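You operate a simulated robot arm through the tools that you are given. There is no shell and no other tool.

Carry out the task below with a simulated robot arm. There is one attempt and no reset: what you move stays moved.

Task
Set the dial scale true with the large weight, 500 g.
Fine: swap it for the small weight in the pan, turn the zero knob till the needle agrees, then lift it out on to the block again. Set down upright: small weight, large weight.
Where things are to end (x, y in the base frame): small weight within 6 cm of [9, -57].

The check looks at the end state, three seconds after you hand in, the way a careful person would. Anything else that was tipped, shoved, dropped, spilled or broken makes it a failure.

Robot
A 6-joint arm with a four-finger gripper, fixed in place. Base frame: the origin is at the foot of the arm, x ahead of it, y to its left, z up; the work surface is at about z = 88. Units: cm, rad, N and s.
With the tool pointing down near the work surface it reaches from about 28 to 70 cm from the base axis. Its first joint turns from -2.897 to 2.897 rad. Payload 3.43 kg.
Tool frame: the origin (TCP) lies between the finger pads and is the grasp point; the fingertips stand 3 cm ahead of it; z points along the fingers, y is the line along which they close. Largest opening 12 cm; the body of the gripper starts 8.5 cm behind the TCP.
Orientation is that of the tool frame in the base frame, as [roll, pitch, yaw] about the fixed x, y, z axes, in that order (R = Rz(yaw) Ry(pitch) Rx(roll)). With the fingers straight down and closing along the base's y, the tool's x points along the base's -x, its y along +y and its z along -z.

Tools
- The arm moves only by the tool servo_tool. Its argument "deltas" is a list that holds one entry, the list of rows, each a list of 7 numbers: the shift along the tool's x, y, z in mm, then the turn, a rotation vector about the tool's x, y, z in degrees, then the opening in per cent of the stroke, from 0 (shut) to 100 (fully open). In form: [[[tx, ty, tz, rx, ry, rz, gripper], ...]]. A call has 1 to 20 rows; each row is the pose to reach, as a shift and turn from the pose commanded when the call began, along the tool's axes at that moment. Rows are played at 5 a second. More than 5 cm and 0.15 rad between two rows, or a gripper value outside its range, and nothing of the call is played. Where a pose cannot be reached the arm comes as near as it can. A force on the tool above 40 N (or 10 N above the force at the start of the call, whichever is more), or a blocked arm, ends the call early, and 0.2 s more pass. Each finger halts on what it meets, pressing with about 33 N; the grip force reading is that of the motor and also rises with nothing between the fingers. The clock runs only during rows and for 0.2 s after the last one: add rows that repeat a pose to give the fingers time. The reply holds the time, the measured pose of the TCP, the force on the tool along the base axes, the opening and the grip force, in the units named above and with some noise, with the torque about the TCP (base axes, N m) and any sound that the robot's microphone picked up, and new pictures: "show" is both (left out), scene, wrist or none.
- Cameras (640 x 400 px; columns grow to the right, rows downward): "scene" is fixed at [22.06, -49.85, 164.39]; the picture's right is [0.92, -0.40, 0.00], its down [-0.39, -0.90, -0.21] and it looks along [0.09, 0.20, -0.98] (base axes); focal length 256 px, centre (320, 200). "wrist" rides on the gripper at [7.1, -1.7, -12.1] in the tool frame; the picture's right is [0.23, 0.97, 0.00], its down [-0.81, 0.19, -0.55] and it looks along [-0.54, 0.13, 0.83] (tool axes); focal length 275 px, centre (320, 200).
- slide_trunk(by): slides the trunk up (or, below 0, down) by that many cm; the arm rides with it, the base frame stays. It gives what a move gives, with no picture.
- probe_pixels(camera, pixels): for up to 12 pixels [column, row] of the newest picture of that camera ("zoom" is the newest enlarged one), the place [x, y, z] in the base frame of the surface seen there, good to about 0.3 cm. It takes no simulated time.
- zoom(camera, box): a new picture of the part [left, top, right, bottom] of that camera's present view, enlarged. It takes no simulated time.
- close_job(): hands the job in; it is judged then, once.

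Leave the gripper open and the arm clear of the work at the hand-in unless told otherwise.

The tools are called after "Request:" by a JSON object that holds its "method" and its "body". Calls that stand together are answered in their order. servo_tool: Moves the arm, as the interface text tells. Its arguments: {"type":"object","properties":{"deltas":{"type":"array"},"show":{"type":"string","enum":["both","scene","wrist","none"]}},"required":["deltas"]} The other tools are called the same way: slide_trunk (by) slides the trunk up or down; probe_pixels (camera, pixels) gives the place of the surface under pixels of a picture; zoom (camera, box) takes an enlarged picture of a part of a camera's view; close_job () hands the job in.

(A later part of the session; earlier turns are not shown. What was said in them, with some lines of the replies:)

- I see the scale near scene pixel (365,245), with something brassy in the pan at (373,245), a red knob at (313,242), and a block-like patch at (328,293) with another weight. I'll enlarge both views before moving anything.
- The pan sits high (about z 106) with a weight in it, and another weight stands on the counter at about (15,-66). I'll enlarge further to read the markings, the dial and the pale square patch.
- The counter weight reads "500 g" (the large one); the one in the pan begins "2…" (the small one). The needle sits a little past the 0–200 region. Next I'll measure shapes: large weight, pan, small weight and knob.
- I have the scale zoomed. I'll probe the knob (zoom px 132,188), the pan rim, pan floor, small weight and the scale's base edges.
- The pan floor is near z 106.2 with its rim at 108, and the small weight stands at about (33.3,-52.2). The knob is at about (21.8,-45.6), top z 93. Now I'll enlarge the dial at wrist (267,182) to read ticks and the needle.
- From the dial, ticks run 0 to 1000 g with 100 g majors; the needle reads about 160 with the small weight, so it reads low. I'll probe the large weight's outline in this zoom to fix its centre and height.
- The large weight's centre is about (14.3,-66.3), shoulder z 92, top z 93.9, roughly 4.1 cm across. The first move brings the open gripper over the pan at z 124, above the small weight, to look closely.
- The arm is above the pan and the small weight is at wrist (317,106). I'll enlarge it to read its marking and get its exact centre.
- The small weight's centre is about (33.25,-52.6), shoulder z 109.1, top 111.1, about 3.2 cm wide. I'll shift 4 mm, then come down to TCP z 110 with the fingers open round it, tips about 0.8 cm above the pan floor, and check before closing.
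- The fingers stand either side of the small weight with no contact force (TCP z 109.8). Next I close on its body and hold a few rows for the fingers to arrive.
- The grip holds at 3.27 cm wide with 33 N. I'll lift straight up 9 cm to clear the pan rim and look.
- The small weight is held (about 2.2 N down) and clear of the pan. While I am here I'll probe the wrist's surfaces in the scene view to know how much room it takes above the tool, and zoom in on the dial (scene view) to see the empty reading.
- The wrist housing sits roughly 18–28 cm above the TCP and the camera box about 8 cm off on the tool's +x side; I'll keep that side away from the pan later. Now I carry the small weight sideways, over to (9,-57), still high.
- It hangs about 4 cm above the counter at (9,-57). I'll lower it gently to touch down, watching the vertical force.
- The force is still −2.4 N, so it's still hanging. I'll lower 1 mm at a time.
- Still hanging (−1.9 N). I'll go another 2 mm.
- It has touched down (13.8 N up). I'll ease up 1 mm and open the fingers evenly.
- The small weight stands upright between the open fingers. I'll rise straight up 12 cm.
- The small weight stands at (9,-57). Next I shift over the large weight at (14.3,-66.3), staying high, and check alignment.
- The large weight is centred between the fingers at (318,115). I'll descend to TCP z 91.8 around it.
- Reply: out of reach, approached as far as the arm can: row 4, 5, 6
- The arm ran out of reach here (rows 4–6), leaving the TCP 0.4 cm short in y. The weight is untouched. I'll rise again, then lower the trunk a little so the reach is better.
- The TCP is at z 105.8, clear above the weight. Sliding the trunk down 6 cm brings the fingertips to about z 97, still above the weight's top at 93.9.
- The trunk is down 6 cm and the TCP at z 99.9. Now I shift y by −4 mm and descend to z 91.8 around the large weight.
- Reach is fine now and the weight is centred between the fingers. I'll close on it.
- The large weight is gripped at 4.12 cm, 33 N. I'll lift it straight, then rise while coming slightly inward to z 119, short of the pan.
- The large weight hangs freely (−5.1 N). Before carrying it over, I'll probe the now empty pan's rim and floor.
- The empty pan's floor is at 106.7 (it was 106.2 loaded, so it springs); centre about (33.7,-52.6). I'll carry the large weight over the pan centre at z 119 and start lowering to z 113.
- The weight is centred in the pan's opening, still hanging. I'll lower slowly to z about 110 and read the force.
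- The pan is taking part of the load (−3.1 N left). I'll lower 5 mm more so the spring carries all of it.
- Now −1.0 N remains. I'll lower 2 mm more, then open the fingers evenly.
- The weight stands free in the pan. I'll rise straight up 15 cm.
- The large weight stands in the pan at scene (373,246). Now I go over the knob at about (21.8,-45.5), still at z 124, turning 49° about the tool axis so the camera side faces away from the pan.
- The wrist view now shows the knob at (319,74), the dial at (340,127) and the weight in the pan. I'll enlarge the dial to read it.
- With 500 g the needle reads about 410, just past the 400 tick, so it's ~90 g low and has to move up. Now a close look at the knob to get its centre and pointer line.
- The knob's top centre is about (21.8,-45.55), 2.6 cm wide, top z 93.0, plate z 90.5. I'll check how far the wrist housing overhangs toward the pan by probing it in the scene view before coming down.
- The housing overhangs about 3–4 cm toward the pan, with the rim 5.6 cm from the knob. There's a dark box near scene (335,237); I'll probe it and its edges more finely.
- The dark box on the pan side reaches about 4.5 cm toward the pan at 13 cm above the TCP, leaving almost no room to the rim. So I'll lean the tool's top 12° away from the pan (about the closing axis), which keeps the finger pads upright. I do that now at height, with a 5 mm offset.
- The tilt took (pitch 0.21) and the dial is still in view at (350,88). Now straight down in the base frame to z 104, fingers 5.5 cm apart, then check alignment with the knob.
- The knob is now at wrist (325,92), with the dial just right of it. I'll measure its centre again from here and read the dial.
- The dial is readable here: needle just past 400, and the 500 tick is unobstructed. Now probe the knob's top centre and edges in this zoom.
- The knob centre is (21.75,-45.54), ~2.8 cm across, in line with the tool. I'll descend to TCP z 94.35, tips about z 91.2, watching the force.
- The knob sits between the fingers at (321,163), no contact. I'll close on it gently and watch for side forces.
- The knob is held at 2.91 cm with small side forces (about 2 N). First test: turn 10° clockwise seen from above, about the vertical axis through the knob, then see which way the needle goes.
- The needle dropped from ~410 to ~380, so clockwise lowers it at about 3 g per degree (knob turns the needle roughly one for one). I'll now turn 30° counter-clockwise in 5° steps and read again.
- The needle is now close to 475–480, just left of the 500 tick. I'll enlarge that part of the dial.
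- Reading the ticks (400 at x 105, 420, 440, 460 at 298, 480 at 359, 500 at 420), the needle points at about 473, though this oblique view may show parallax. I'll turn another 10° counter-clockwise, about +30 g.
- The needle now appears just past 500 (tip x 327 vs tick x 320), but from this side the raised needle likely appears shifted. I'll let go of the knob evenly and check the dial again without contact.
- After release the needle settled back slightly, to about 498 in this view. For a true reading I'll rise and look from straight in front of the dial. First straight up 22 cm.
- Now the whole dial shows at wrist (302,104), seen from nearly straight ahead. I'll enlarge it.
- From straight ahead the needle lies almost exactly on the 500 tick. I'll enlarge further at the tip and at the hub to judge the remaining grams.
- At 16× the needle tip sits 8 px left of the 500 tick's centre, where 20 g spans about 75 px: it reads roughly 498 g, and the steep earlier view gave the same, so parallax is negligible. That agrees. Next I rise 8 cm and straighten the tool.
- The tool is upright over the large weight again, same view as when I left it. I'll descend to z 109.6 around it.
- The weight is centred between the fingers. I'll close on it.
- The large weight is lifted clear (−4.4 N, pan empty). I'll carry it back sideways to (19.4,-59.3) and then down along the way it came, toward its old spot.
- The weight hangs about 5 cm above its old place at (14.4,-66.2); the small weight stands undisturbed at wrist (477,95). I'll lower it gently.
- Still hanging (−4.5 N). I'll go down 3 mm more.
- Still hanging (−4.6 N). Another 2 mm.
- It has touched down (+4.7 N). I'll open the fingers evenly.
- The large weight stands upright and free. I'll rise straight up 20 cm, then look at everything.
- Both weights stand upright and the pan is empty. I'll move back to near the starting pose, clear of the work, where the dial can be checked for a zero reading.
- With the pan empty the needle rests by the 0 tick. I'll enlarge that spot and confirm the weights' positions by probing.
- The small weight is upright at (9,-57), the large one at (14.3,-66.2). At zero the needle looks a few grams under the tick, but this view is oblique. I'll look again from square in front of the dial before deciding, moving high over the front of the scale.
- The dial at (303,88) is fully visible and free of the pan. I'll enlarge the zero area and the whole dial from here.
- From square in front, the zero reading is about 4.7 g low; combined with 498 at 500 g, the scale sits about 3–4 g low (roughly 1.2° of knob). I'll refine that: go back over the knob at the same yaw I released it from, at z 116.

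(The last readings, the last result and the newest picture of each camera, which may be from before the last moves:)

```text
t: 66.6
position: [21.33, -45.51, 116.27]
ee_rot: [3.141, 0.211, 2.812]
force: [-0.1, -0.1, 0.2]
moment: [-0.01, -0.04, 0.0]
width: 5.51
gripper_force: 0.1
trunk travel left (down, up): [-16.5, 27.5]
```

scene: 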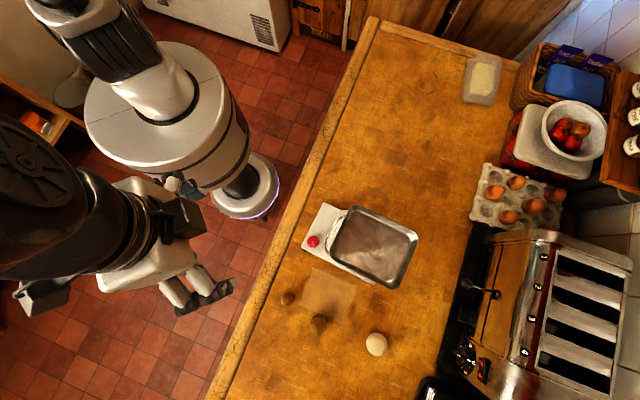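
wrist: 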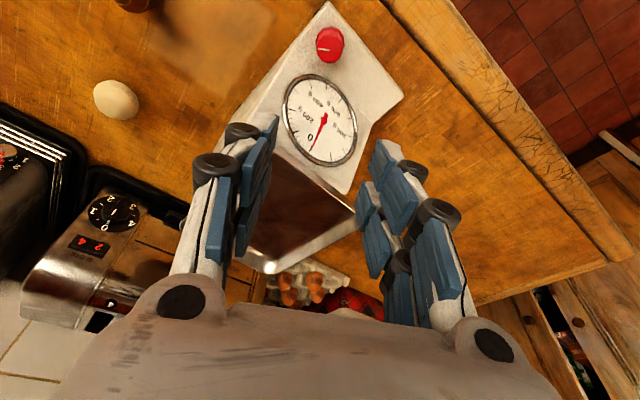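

I'm above the knob at yaw 161° with the dial still visible. Going down to z 104, then I'll check how the knob lines up between the fingers.

Request:
{"method": "servo_tool", "body": {"deltas": [[[8.6, 0, 40.4, 0, 0, 0, 46], [17.2, 0, 80.9, 0, 0, 0, 46], [25.8, 0, 121.3, 0, 0, 0, 46], [25.8, 0, 121.3, 0, 0, 0, 46], [25.8, 0, 121.3, 0, 0, 0, 46]]], "show": "wrist"}}

Request:
{"method": "zoom", "body": {"camera": "wrist", "box": [290, 55, 360, 125]}}

Request:
{"method": "probe_pixels", "body": {"camera": "zoom", "pixels": [[321, 257], [225, 250], [418, 260], [325, 168], [318, 345], [240, 310], [400, 205], [250, 195], [390, 320]]}}

```text
t: 67.8
position: [21.56, -45.52, 103.83]
ee_rot: [-3.142, 0.209, 2.81]
force: [-0.5, 0.1, -0.4]
moment: [0.03, 0.0, 0.0]
width: 5.51
gripper_force: 0.2
trunk travel left (down, up): [-16.5, 27.5]
```

wrist: 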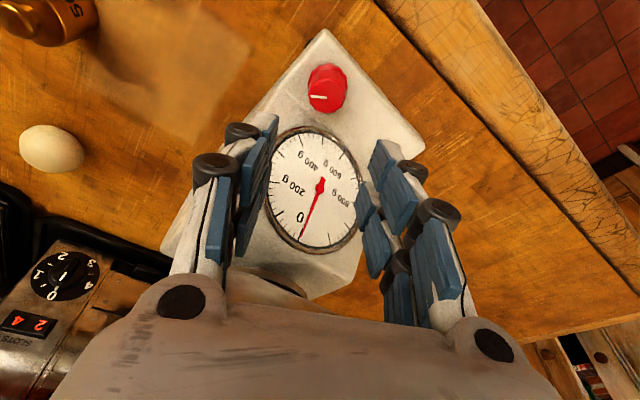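

```text
5.71 times, centred on (325, 90) of wrist
```

zoom: 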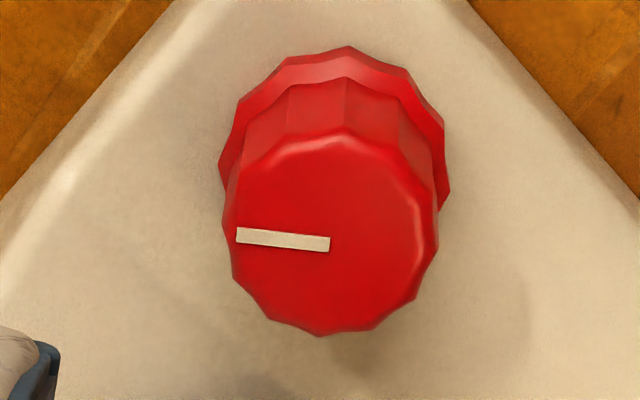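

```text
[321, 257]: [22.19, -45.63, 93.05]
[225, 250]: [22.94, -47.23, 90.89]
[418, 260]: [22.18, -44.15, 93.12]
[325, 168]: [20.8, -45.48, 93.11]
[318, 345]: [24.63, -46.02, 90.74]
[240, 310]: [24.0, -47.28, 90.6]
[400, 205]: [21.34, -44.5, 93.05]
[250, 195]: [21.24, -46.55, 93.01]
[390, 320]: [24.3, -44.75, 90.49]
```

The knob's top centre is about 1.2 mm right and 2–3 mm further in tool x than the tool's line. I'll add that correction while descending to z 94.35, fingers open.

Request:
{"method": "servo_tool", "body": {"deltas": [[[8.7, 1.2, 29.3, 0, 0, 0, 46], [15, 1.2, 58.7, 0, 0, 0, 46], [19.1, 1.2, 78.2, 0, 0, 0, 46], [21.6, 1.2, 90, 0, 0, 0, 46], [22.6, 1.2, 94.4, 0, 0, 0, 46], [22.6, 1.2, 94.4, 0, 0, 0, 46]]], "show": "wrist"}}

Request:
{"method": "zoom", "body": {"camera": "wrist", "box": [230, 100, 400, 320]}}

```text
t: 69.2
position: [21.31, -45.14, 94.3]
ee_rot: [-3.141, 0.209, 2.811]
force: [-3.9, 1.5, 3.5]
moment: [-0.14, 0.04, -0.19]
width: 5.68
gripper_force: 0.2
trunk travel left (down, up): [-16.5, 27.5]
```

wrist: 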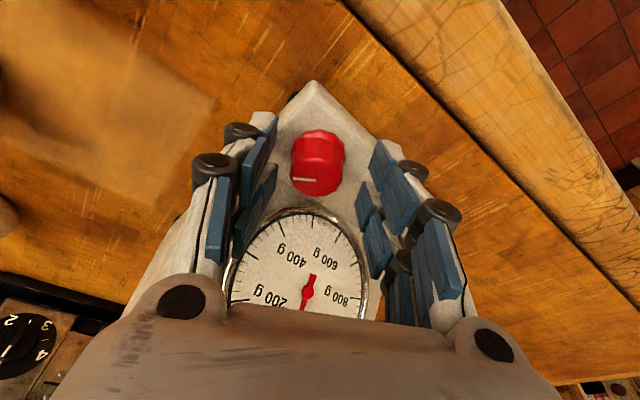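

```text
1.82 times, centred on (315, 210) of wrist
```

zoom: 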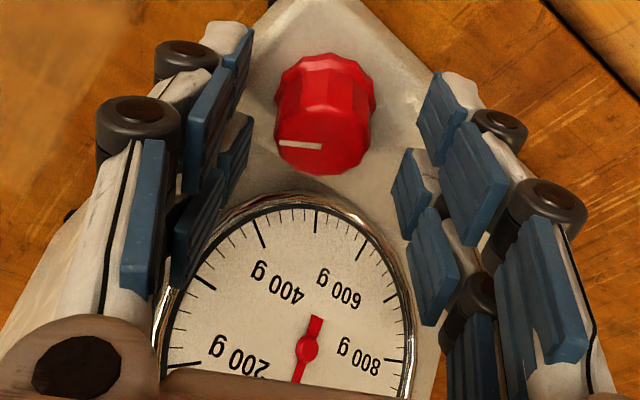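

There's a light contact: force (−3.9, 1.5, 3.5) and a twist that points to the left finger touching the scale's slope beside the dial. I won't push; I'll narrow the opening a little, which draws that finger inward, and re-read.

Request:
{"method": "servo_tool", "body": {"deltas": [[[0, 0, 0, 0, 0, 0, 42], [0, 0, 0, 0, 0, 0, 38], [0, 0, 0, 0, 0, 0, 35], [0, 0, 0, 0, 0, 0, 35]]], "show": "both"}}

Request:
{"method": "zoom", "body": {"camera": "wrist", "box": [230, 100, 400, 320]}}

Request:
{"method": "zoom", "body": {"camera": "scene", "box": [290, 195, 430, 295]}}

```text
t: 70.2
position: [21.16, -45.25, 94.23]
ee_rot: [-3.14, 0.209, 2.809]
force: [-2.0, 1.8, 1.6]
moment: [-0.04, 0.02, -0.02]
width: 4.17
gripper_force: 0.0
trunk travel left (down, up): [-16.5, 27.5]
```

scene: 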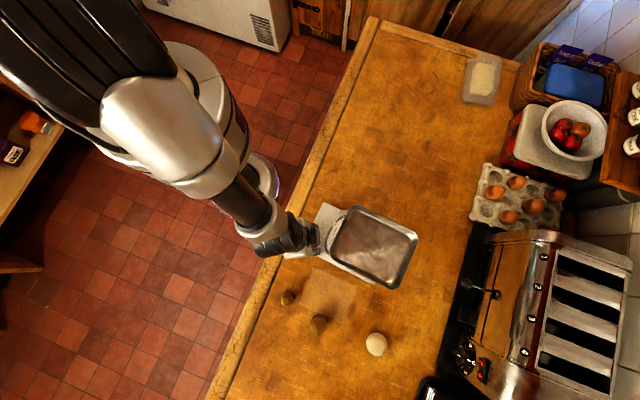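
wrist: 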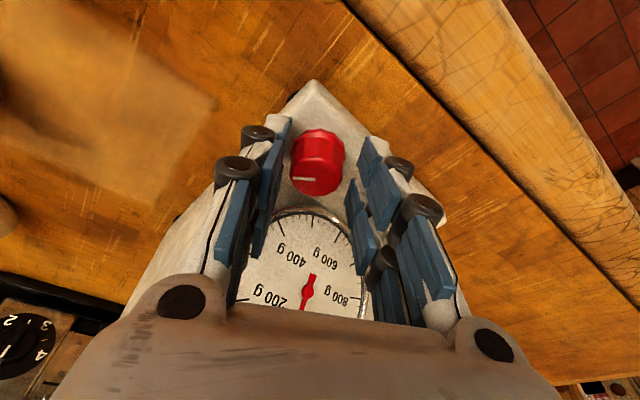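

```text
1.82 times, centred on (315, 210) of wrist
```

zoom: 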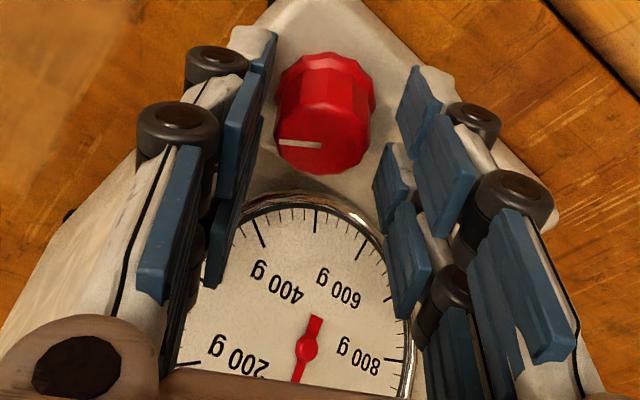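

```text
4.00 times, centred on (360, 245) of scene
```

zoom: 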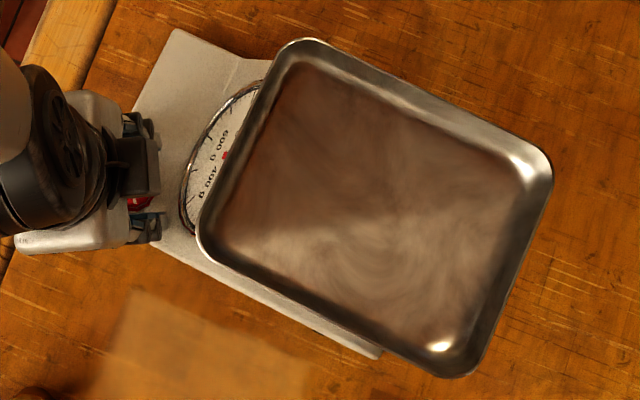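

The scale hasn't shifted (pan and base edges are at the same pixels). A small residual of ~2–3 N remains, so I'll raise 4 mm and check that it vanishes.

Request:
{"method": "servo_tool", "body": {"deltas": [[[-0.4, 0, -2, 0, 0, 0, 35], [-0.8, 0, -3.9, 0, 0, 0, 35], [-0.8, 0, -3.9, 0, 0, 0, 35]]], "show": "none"}}

```text
t: 71.0
position: [21.16, -45.07, 94.58]
ee_rot: [-3.141, 0.209, 2.809]
force: [0.5, -0.5, 0.0]
moment: [0.04, 0.06, -0.01]
width: 4.17
gripper_force: 0.2
trunk travel left (down, up): [-16.5, 27.5]
```

No contact force now. Before closing I'll take a reference enlargement of the needle's hub and tail at wrist (310,288), so I can measure small angle changes from this same pose.

Request:
{"method": "servo_tool", "body": {"deltas": [[[0, 0, 0, 0, 0, 0, 35]]], "show": "wrist"}}

Request:
{"method": "zoom", "body": {"camera": "wrist", "box": [288, 264, 332, 308]}}

```text
t: 71.4
position: [21.26, -45.18, 94.78]
ee_rot: [-3.141, 0.21, 2.81]
force: [-0.3, 0.5, 0.4]
moment: [0.02, 0.01, 0.0]
width: 4.19
gripper_force: 0.1
trunk travel left (down, up): [-16.5, 27.5]
```

wrist: 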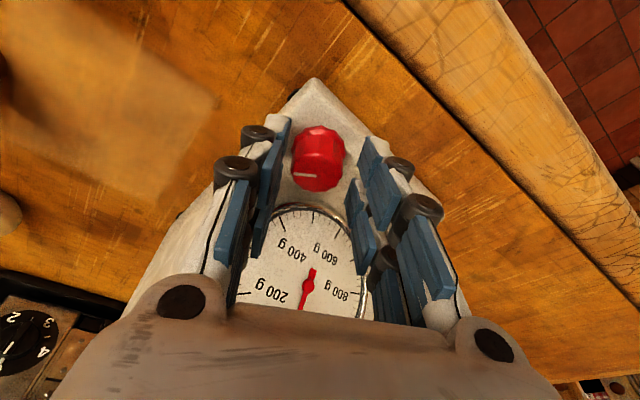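

```text
9.09 times, centred on (310, 286) of wrist
```

zoom: 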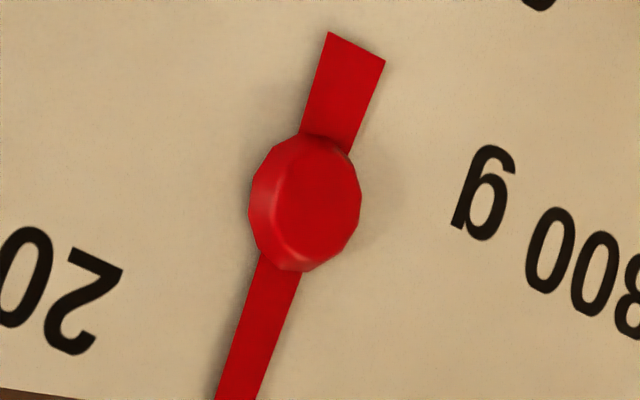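

Reference noted: the needle runs from tail centre (357,47) to (236,400) in this zoom. Now I close on the knob and look at the same patch.

Request:
{"method": "servo_tool", "body": {"deltas": [[[0, 0, 0, 0, 0, 0, 30], [0, 0, 0, 0, 0, 0, 27], [0, 0, 0, 0, 0, 0, 24], [0, 0, 0, 0, 0, 0, 18], [0, 0, 0, 0, 0, 0, 15], [0, 0, 0, 0, 0, 0, 15]]], "show": "wrist"}}

Request:
{"method": "zoom", "body": {"camera": "wrist", "box": [288, 264, 332, 308]}}

```text
t: 72.8
position: [21.22, -45.24, 94.89]
ee_rot: [3.141, 0.21, 2.809]
force: [-0.7, -4.5, 2.4]
moment: [-0.2, 0.0, 0.0]
width: 2.85
gripper_force: 32.8
trunk travel left (down, up): [-16.5, 27.5]
```

wrist: 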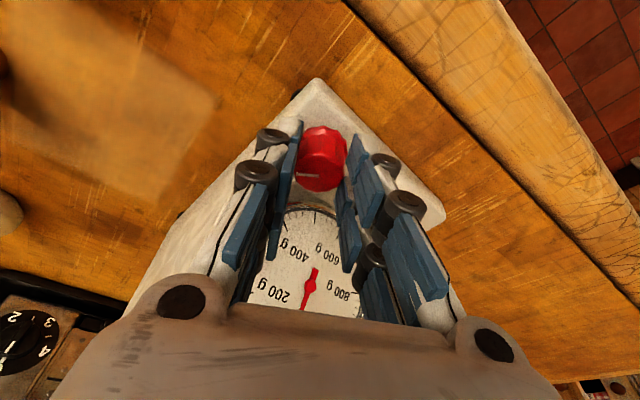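

```text
9.09 times, centred on (310, 286) of wrist
```

zoom: 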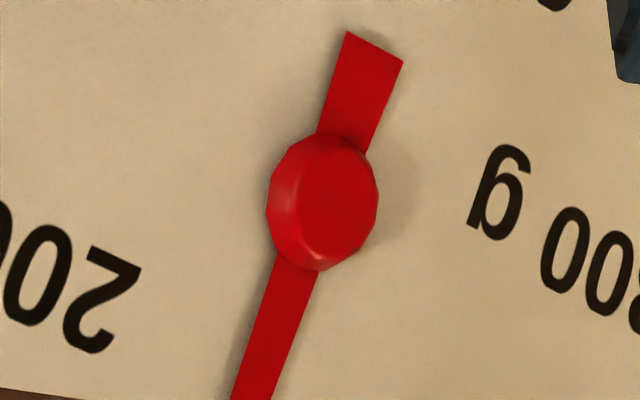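

The knob is held (2.85 cm), with a 4.5 N side force in y and the view shifted by about 1 mm. I'll check in the scene view whether the scale itself shifted or just the tool.

Request:
{"method": "servo_tool", "body": {"deltas": [[[0, 0, 0, 0, 0, 0, 15]]], "show": "scene"}}

Request:
{"method": "zoom", "body": {"camera": "scene", "box": [290, 195, 430, 295]}}

```text
t: 73.2
position: [21.14, -45.15, 94.68]
ee_rot: [3.14, 0.212, 2.81]
force: [-0.2, -5.0, 3.5]
moment: [-0.17, -0.04, -0.02]
width: 2.87
gripper_force: 33.5
trunk travel left (down, up): [-16.5, 27.5]
```

scene: 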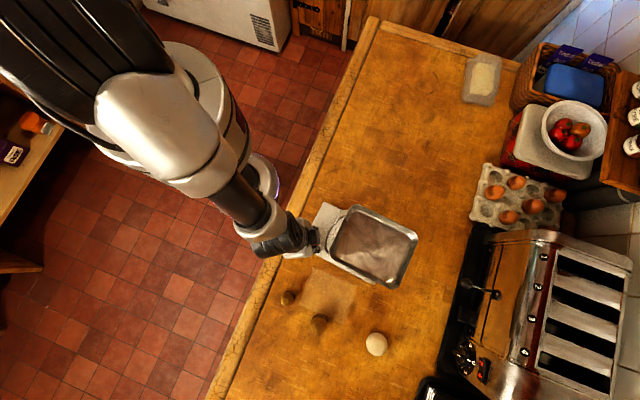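

```text
4.00 times, centred on (360, 245) of scene
```

zoom: 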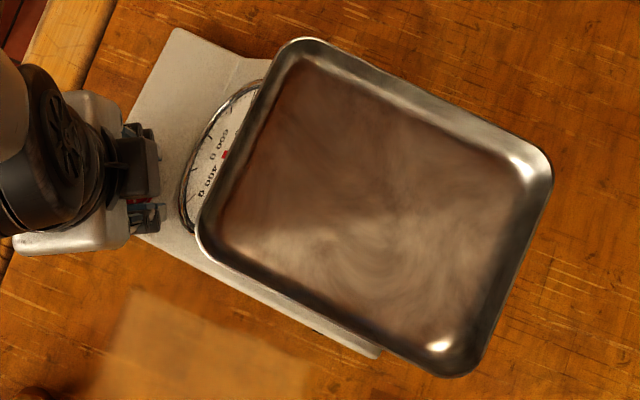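

The scale hasn't moved (edges at the same pixels); just the tool is loaded sideways. I'll ease the tool 1 mm in −y to relieve it, and see the reading.

Request:
{"method": "servo_tool", "body": {"deltas": [[[0, -0.5, 0, 0, 0, 0, 15], [0, -1.0, 0, 0, 0, 0, 15], [0, -1.0, 0, 0, 0, 0, 15]]], "show": "wrist"}}

Request:
{"method": "zoom", "body": {"camera": "wrist", "box": [288, 264, 332, 308]}}

```text
t: 74.0
position: [21.18, -45.27, 94.72]
ee_rot: [-3.141, 0.209, 2.812]
force: [7.3, -2.2, 6.0]
moment: [-0.16, -0.47, -0.01]
width: 2.85
gripper_force: 33.1
trunk travel left (down, up): [-16.5, 27.5]
```

wrist: 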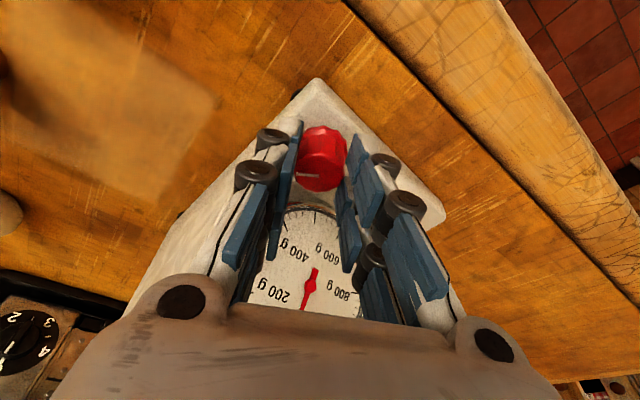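

```text
9.09 times, centred on (310, 286) of wrist
```

zoom: 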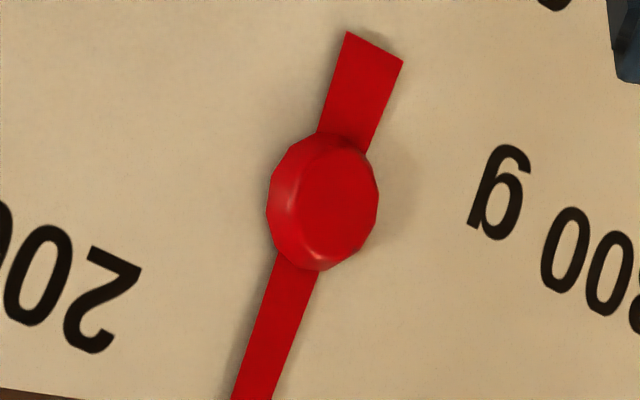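

The side force shifted to (7.3,−2.2,6) N without visible motion, so the tool is stiffly coupled to the knob. I'll relieve it with a tiny shift back along base +x and up, before turning.

Request:
{"method": "servo_tool", "body": {"deltas": [[[-0.4, 0.1, -0.2, 0, 0, 0, 15], [-0.8, 0.2, -0.4, 0, 0, 0, 15], [-0.8, 0.2, -0.4, 0, 0, 0, 15]]], "show": "none"}}

```text
t: 74.8
position: [21.19, -45.2, 94.76]
ee_rot: [-3.141, 0.209, 2.81]
force: [4.9, -2.4, 2.4]
moment: [-0.17, -0.21, -0.03]
width: 2.84
gripper_force: 32.6
trunk travel left (down, up): [-16.5, 27.5]
```

That is better (4.9,−2.4,2.4). Another 1 mm along tool −x, the direction of the remaining force.

Request:
{"method": "servo_tool", "body": {"deltas": [[[-0.5, 0, -0.1, 0, 0, 0, 15], [-1.0, 0, -0.3, 0, 0, 0, 15], [-1.0, 0, -0.3, 0, 0, 0, 15]]], "show": "wrist"}}

Request:
{"method": "zoom", "body": {"camera": "wrist", "box": [288, 264, 332, 308]}}

```text
t: 75.6
position: [21.21, -45.11, 94.76]
ee_rot: [3.14, 0.208, 2.811]
force: [-2.6, 0.6, -0.8]
moment: [-0.06, 0.27, 0.02]
width: 2.82
gripper_force: 33.1
trunk travel left (down, up): [-16.5, 27.5]
```

wrist: 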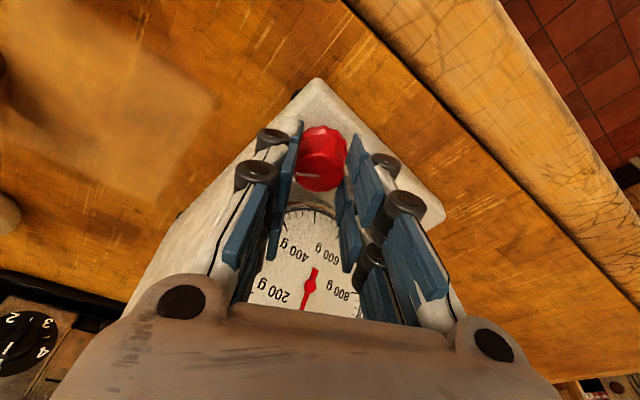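

```text
9.09 times, centred on (310, 286) of wrist
```

zoom: 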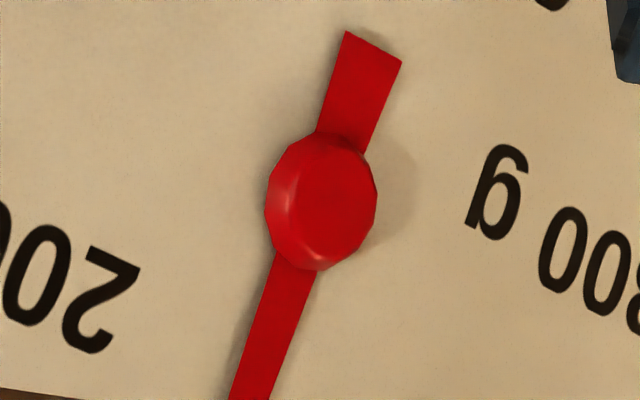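

Forces are now small (−2.6,0.6,−0.8). The needle is about 0.4° up from before the grip. I'll turn 1.5° counter-clockwise and measure again.

Request:
{"method": "servo_tool", "body": {"deltas": [[[0, -0.1, 0, -0.16, 0, -0.73, 15], [0, -0.1, 0, -0.31, 0, -1.47, 15], [0, -0.1, 0, -0.31, 0, -1.47, 15], [0, -0.1, 0, -0.31, 0, -1.47, 15]]], "show": "wrist"}}

Request:
{"method": "zoom", "body": {"camera": "wrist", "box": [288, 264, 332, 308]}}

```text
t: 76.6
position: [21.25, -45.33, 94.83]
ee_rot: [3.141, 0.209, 2.838]
force: [-1.8, 0.7, 0.0]
moment: [0.33, 0.74, -0.01]
width: 2.82
gripper_force: 33.4
trunk travel left (down, up): [-16.5, 27.5]
```

wrist: 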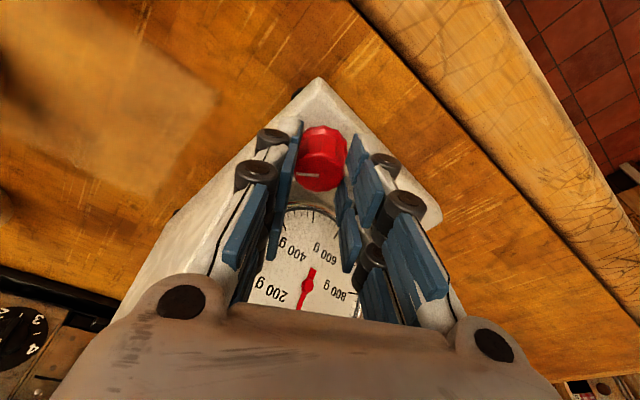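

```text
9.09 times, centred on (310, 286) of wrist
```

zoom: 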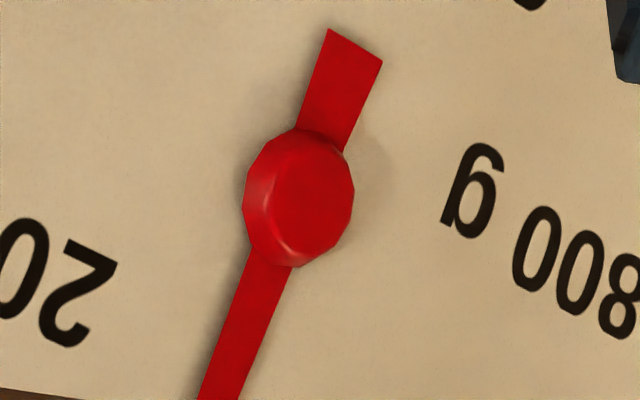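

Relative to the dial print the needle has gone up about 1.4° more. Now I release the knob gently, to a 4.2 cm opening only, so the left finger stays clear of the slope.

Request:
{"method": "servo_tool", "body": {"deltas": [[[0, 0, 0, 0, 0, 0, 24], [0, 0, 0, 0, 0, 0, 28], [0, 0, 0, 0, 0, 0, 32], [0, 0, 0, 0, 0, 0, 35], [0, 0, 0, 0, 0, 0, 35]]], "show": "wrist"}}

Request:
{"method": "zoom", "body": {"camera": "wrist", "box": [288, 264, 332, 308]}}

```text
t: 77.8
position: [21.25, -45.42, 94.79]
ee_rot: [3.139, 0.21, 2.836]
force: [0.0, 0.4, 0.0]
moment: [0.03, 0.02, 0.02]
width: 4.18
gripper_force: 0.1
trunk travel left (down, up): [-16.5, 27.5]
```

wrist: 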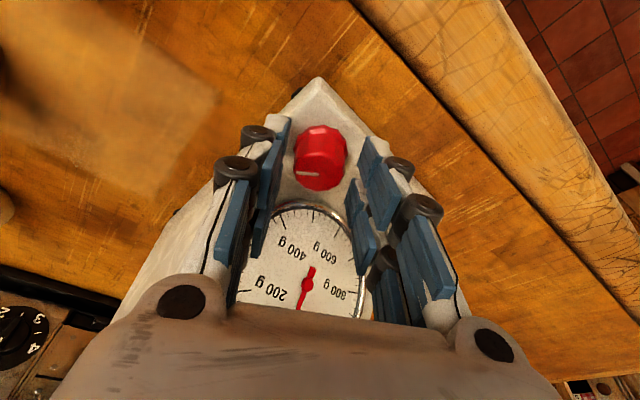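

```text
9.09 times, centred on (310, 286) of wrist
```

zoom: 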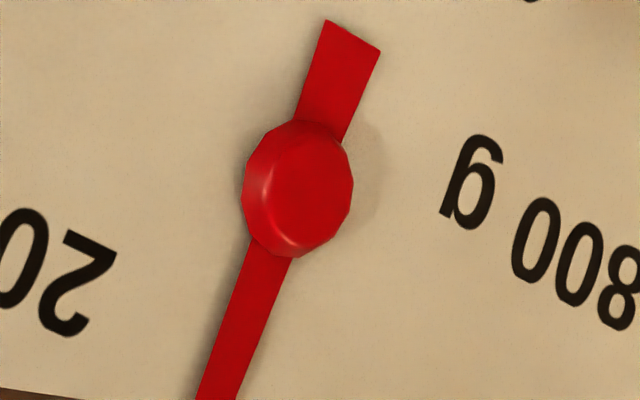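

After release it lost about 0.7°, leaving an estimate close to true zero. I'll rise and read again from square in front.

Request:
{"method": "servo_tool", "body": {"deltas": [[[-4, 0, -20, 0, 0, 0, 35], [-12, 0, -58, 0, 0, 0, 38], [-21, 0, -100, 0, 0, 0, 46], [-30, 0, -142, 0, 0, 0, 46], [-38, 0, -180, 0, 0, 0, 46], [-45.8, 0, -215, 0, 0, 0, 46], [-45.8, 0, -215, 0, 0, 0, 46]]], "show": "none"}}

Request:
{"method": "servo_tool", "body": {"deltas": [[[-8.2, 10.6, -5.8, 1.31, 0, 6.14, 50], [-16.4, 21.3, -11.6, 2.61, 0, 12.28, 55], [-24.6, 31.9, -17.5, 3.92, 0, 18.42, 60], [-32.8, 42.6, -23.3, 5.22, 0, 24.56, 70], [-41, 53.2, -29.1, 6.53, 0, 30.7, 70], [-41, 53.2, -29.1, 6.53, 0, 30.7, 70]]], "show": "both"}}

Request:
{"method": "zoom", "body": {"camera": "wrist", "box": [255, 45, 353, 130]}}

Request:
{"method": "zoom", "body": {"camera": "wrist", "box": [286, 100, 316, 128]}}

```text
t: 79.4
position: [21.31, -45.37, 116.76]
ee_rot: [-3.141, 0.21, 2.836]
force: [-0.1, -0.6, 0.7]
moment: [-0.01, 0.01, 0.04]
width: 5.5
gripper_force: 0.1
trunk travel left (down, up): [-16.5, 27.5]
```

```text
t: 80.8
position: [26.21, -41.25, 120.67]
ee_rot: [-3.141, 0.209, 2.288]
force: [-0.7, -0.4, -0.1]
moment: [0.0, 0.0, 0.04]
width: 8.37
gripper_force: 0.1
trunk travel left (down, up): [-16.5, 27.5]
```

scene: 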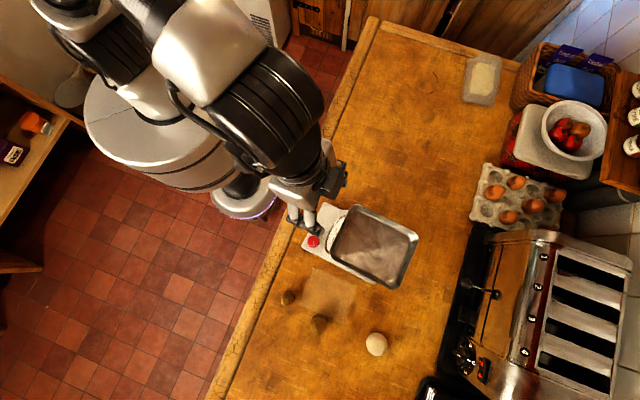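
wrist: 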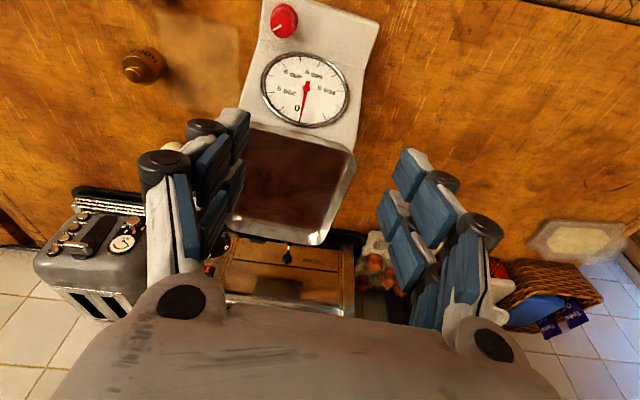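

```text
4.71 times, centred on (304, 88) of wrist
```

zoom: 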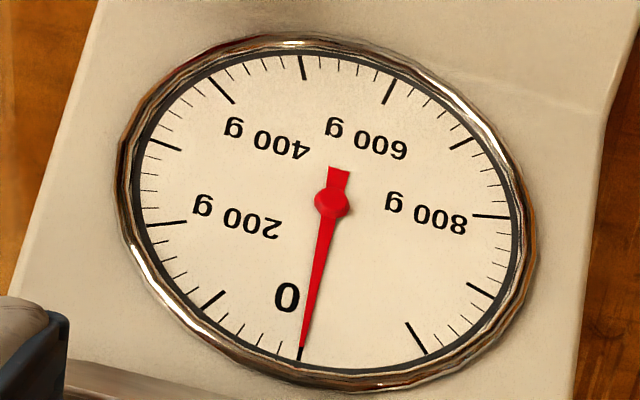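

```text
14.29 times, centred on (301, 114) of wrist
```

zoom: 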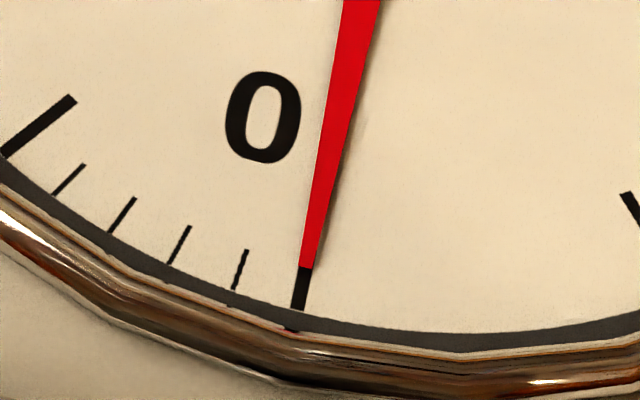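

The needle now lies right on the 0 tick (tip x 307, tick x 305.5), well under 1 g off. I'll check the scale's and weights' places in the scene, then move the arm back clear: first straighten the tool, then back toward the starting pose.

Request:
{"method": "servo_tool", "body": {"deltas": [[[0, 0, -10, 0, 4, 0, 70], [0, 0, -20, 0, 8, 0, 80], [0, 0, -30, 0, 12, 0, 90], [0, 0, -30, 0, 12, 0, 100]]], "show": "none"}}

Request:
{"method": "servo_tool", "body": {"deltas": [[[17, -19.4, -5, 0, 0, -7, 100], [34, -38.9, -10, 0, 0, -14, 100], [51, -58.3, -15, 0, 0, -21, 100], [68, -77.8, -20, 0, 0, -28, 100], [85, -97.2, -25, 0, 0, -35, 100], [102, -116.6, -30, 0, 0, -42, 100], [118.6, -136, -35, 0, 0, -49, 100], [118.6, -136, -35, 0, 0, -49, 100]]], "show": "both"}}

Request:
{"method": "zoom", "body": {"camera": "scene", "box": [260, 190, 440, 390]}}

Request:
{"method": "zoom", "body": {"camera": "scene", "box": [290, 195, 430, 295]}}

```text
t: 81.8
position: [25.71, -40.62, 123.48]
ee_rot: [-3.141, -0.001, 2.29]
force: [-0.7, 0.5, 0.6]
moment: [0.04, 0.0, 0.01]
width: 11.96
gripper_force: 0.1
trunk travel left (down, up): [-16.5, 27.5]
```

```text
t: 83.6
position: [7.76, -40.88, 126.82]
ee_rot: [-3.141, 0.0, -3.139]
force: [0.4, 0.1, 0.2]
moment: [-0.01, 0.02, 0.0]
width: 11.99
gripper_force: 0.1
trunk travel left (down, up): [-16.5, 27.5]
```

scene: 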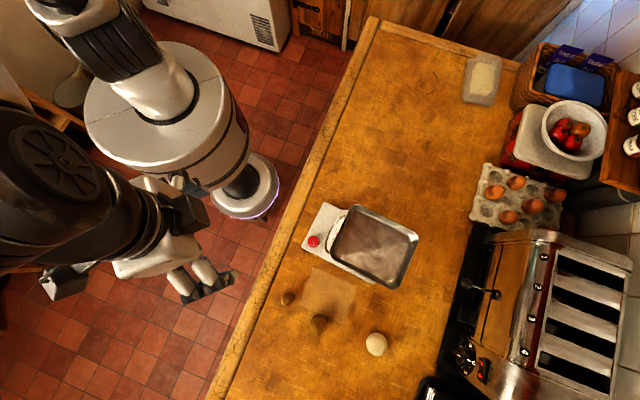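
wrist: 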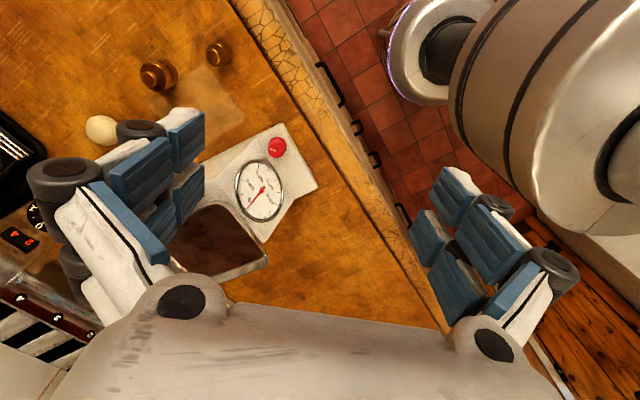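

```text
2.00 times, centred on (350, 290) of scene
```

zoom: 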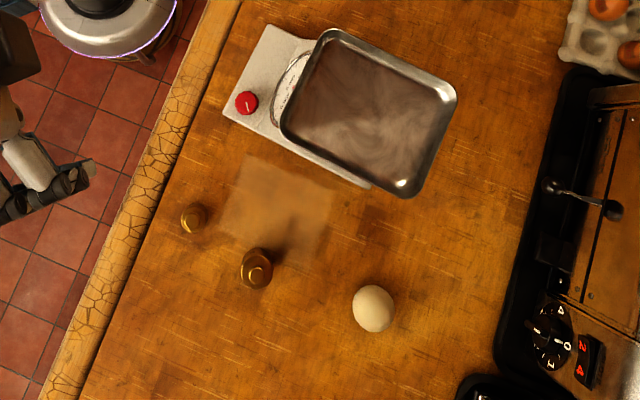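

```text
4.00 times, centred on (360, 245) of scene
```

zoom: 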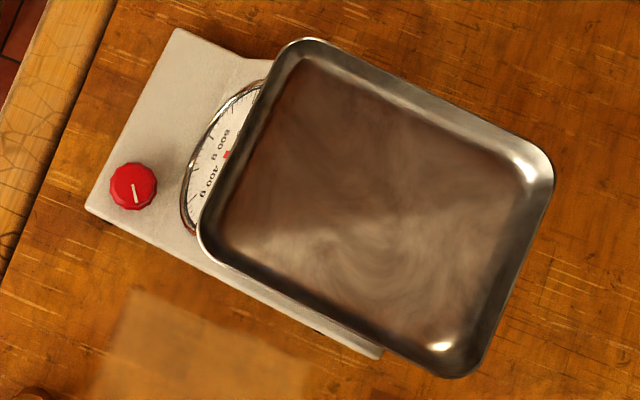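

Everything is in place: the scale hasn't shifted, the pan is empty and the needle is on zero. The small weight stands upright at (9,-57) and the large weight is upright back at its old spot on the block. The arm is clear and the gripper open, so I'm handing in the job.

Request:
{"method": "close_job", "body": {}}

```text
The job is handed in.
```

The dial scale is set true and the job is handed in. I don't have the check's verdict.

- **Scale:** with the 500 g weight in the pan, I turned the zero knob until the needle read about 498. I then lifted the weight out and trimmed the knob once more. With the pan empty, the needle now sits on the 0 tick, less than 1 g off. I did not put the 500 g weight back after that last trim.
- **Small weight:** it stands upright at about (9, -57), where you asked for it.
- **Large weight:** it stands upright on the block at about (14.4, -66.2), the spot it started from. I took "the block" to mean the wooden worktop.
- **Contact:** while lining up for the last trim, the left finger lightly touched the scale, at about 4 N. The scale does not appear to have moved, at most about a millimetre.

The arm is clear of the work with the gripper open. I lowered the trunk 6 cm to reach the large weight and left it there.
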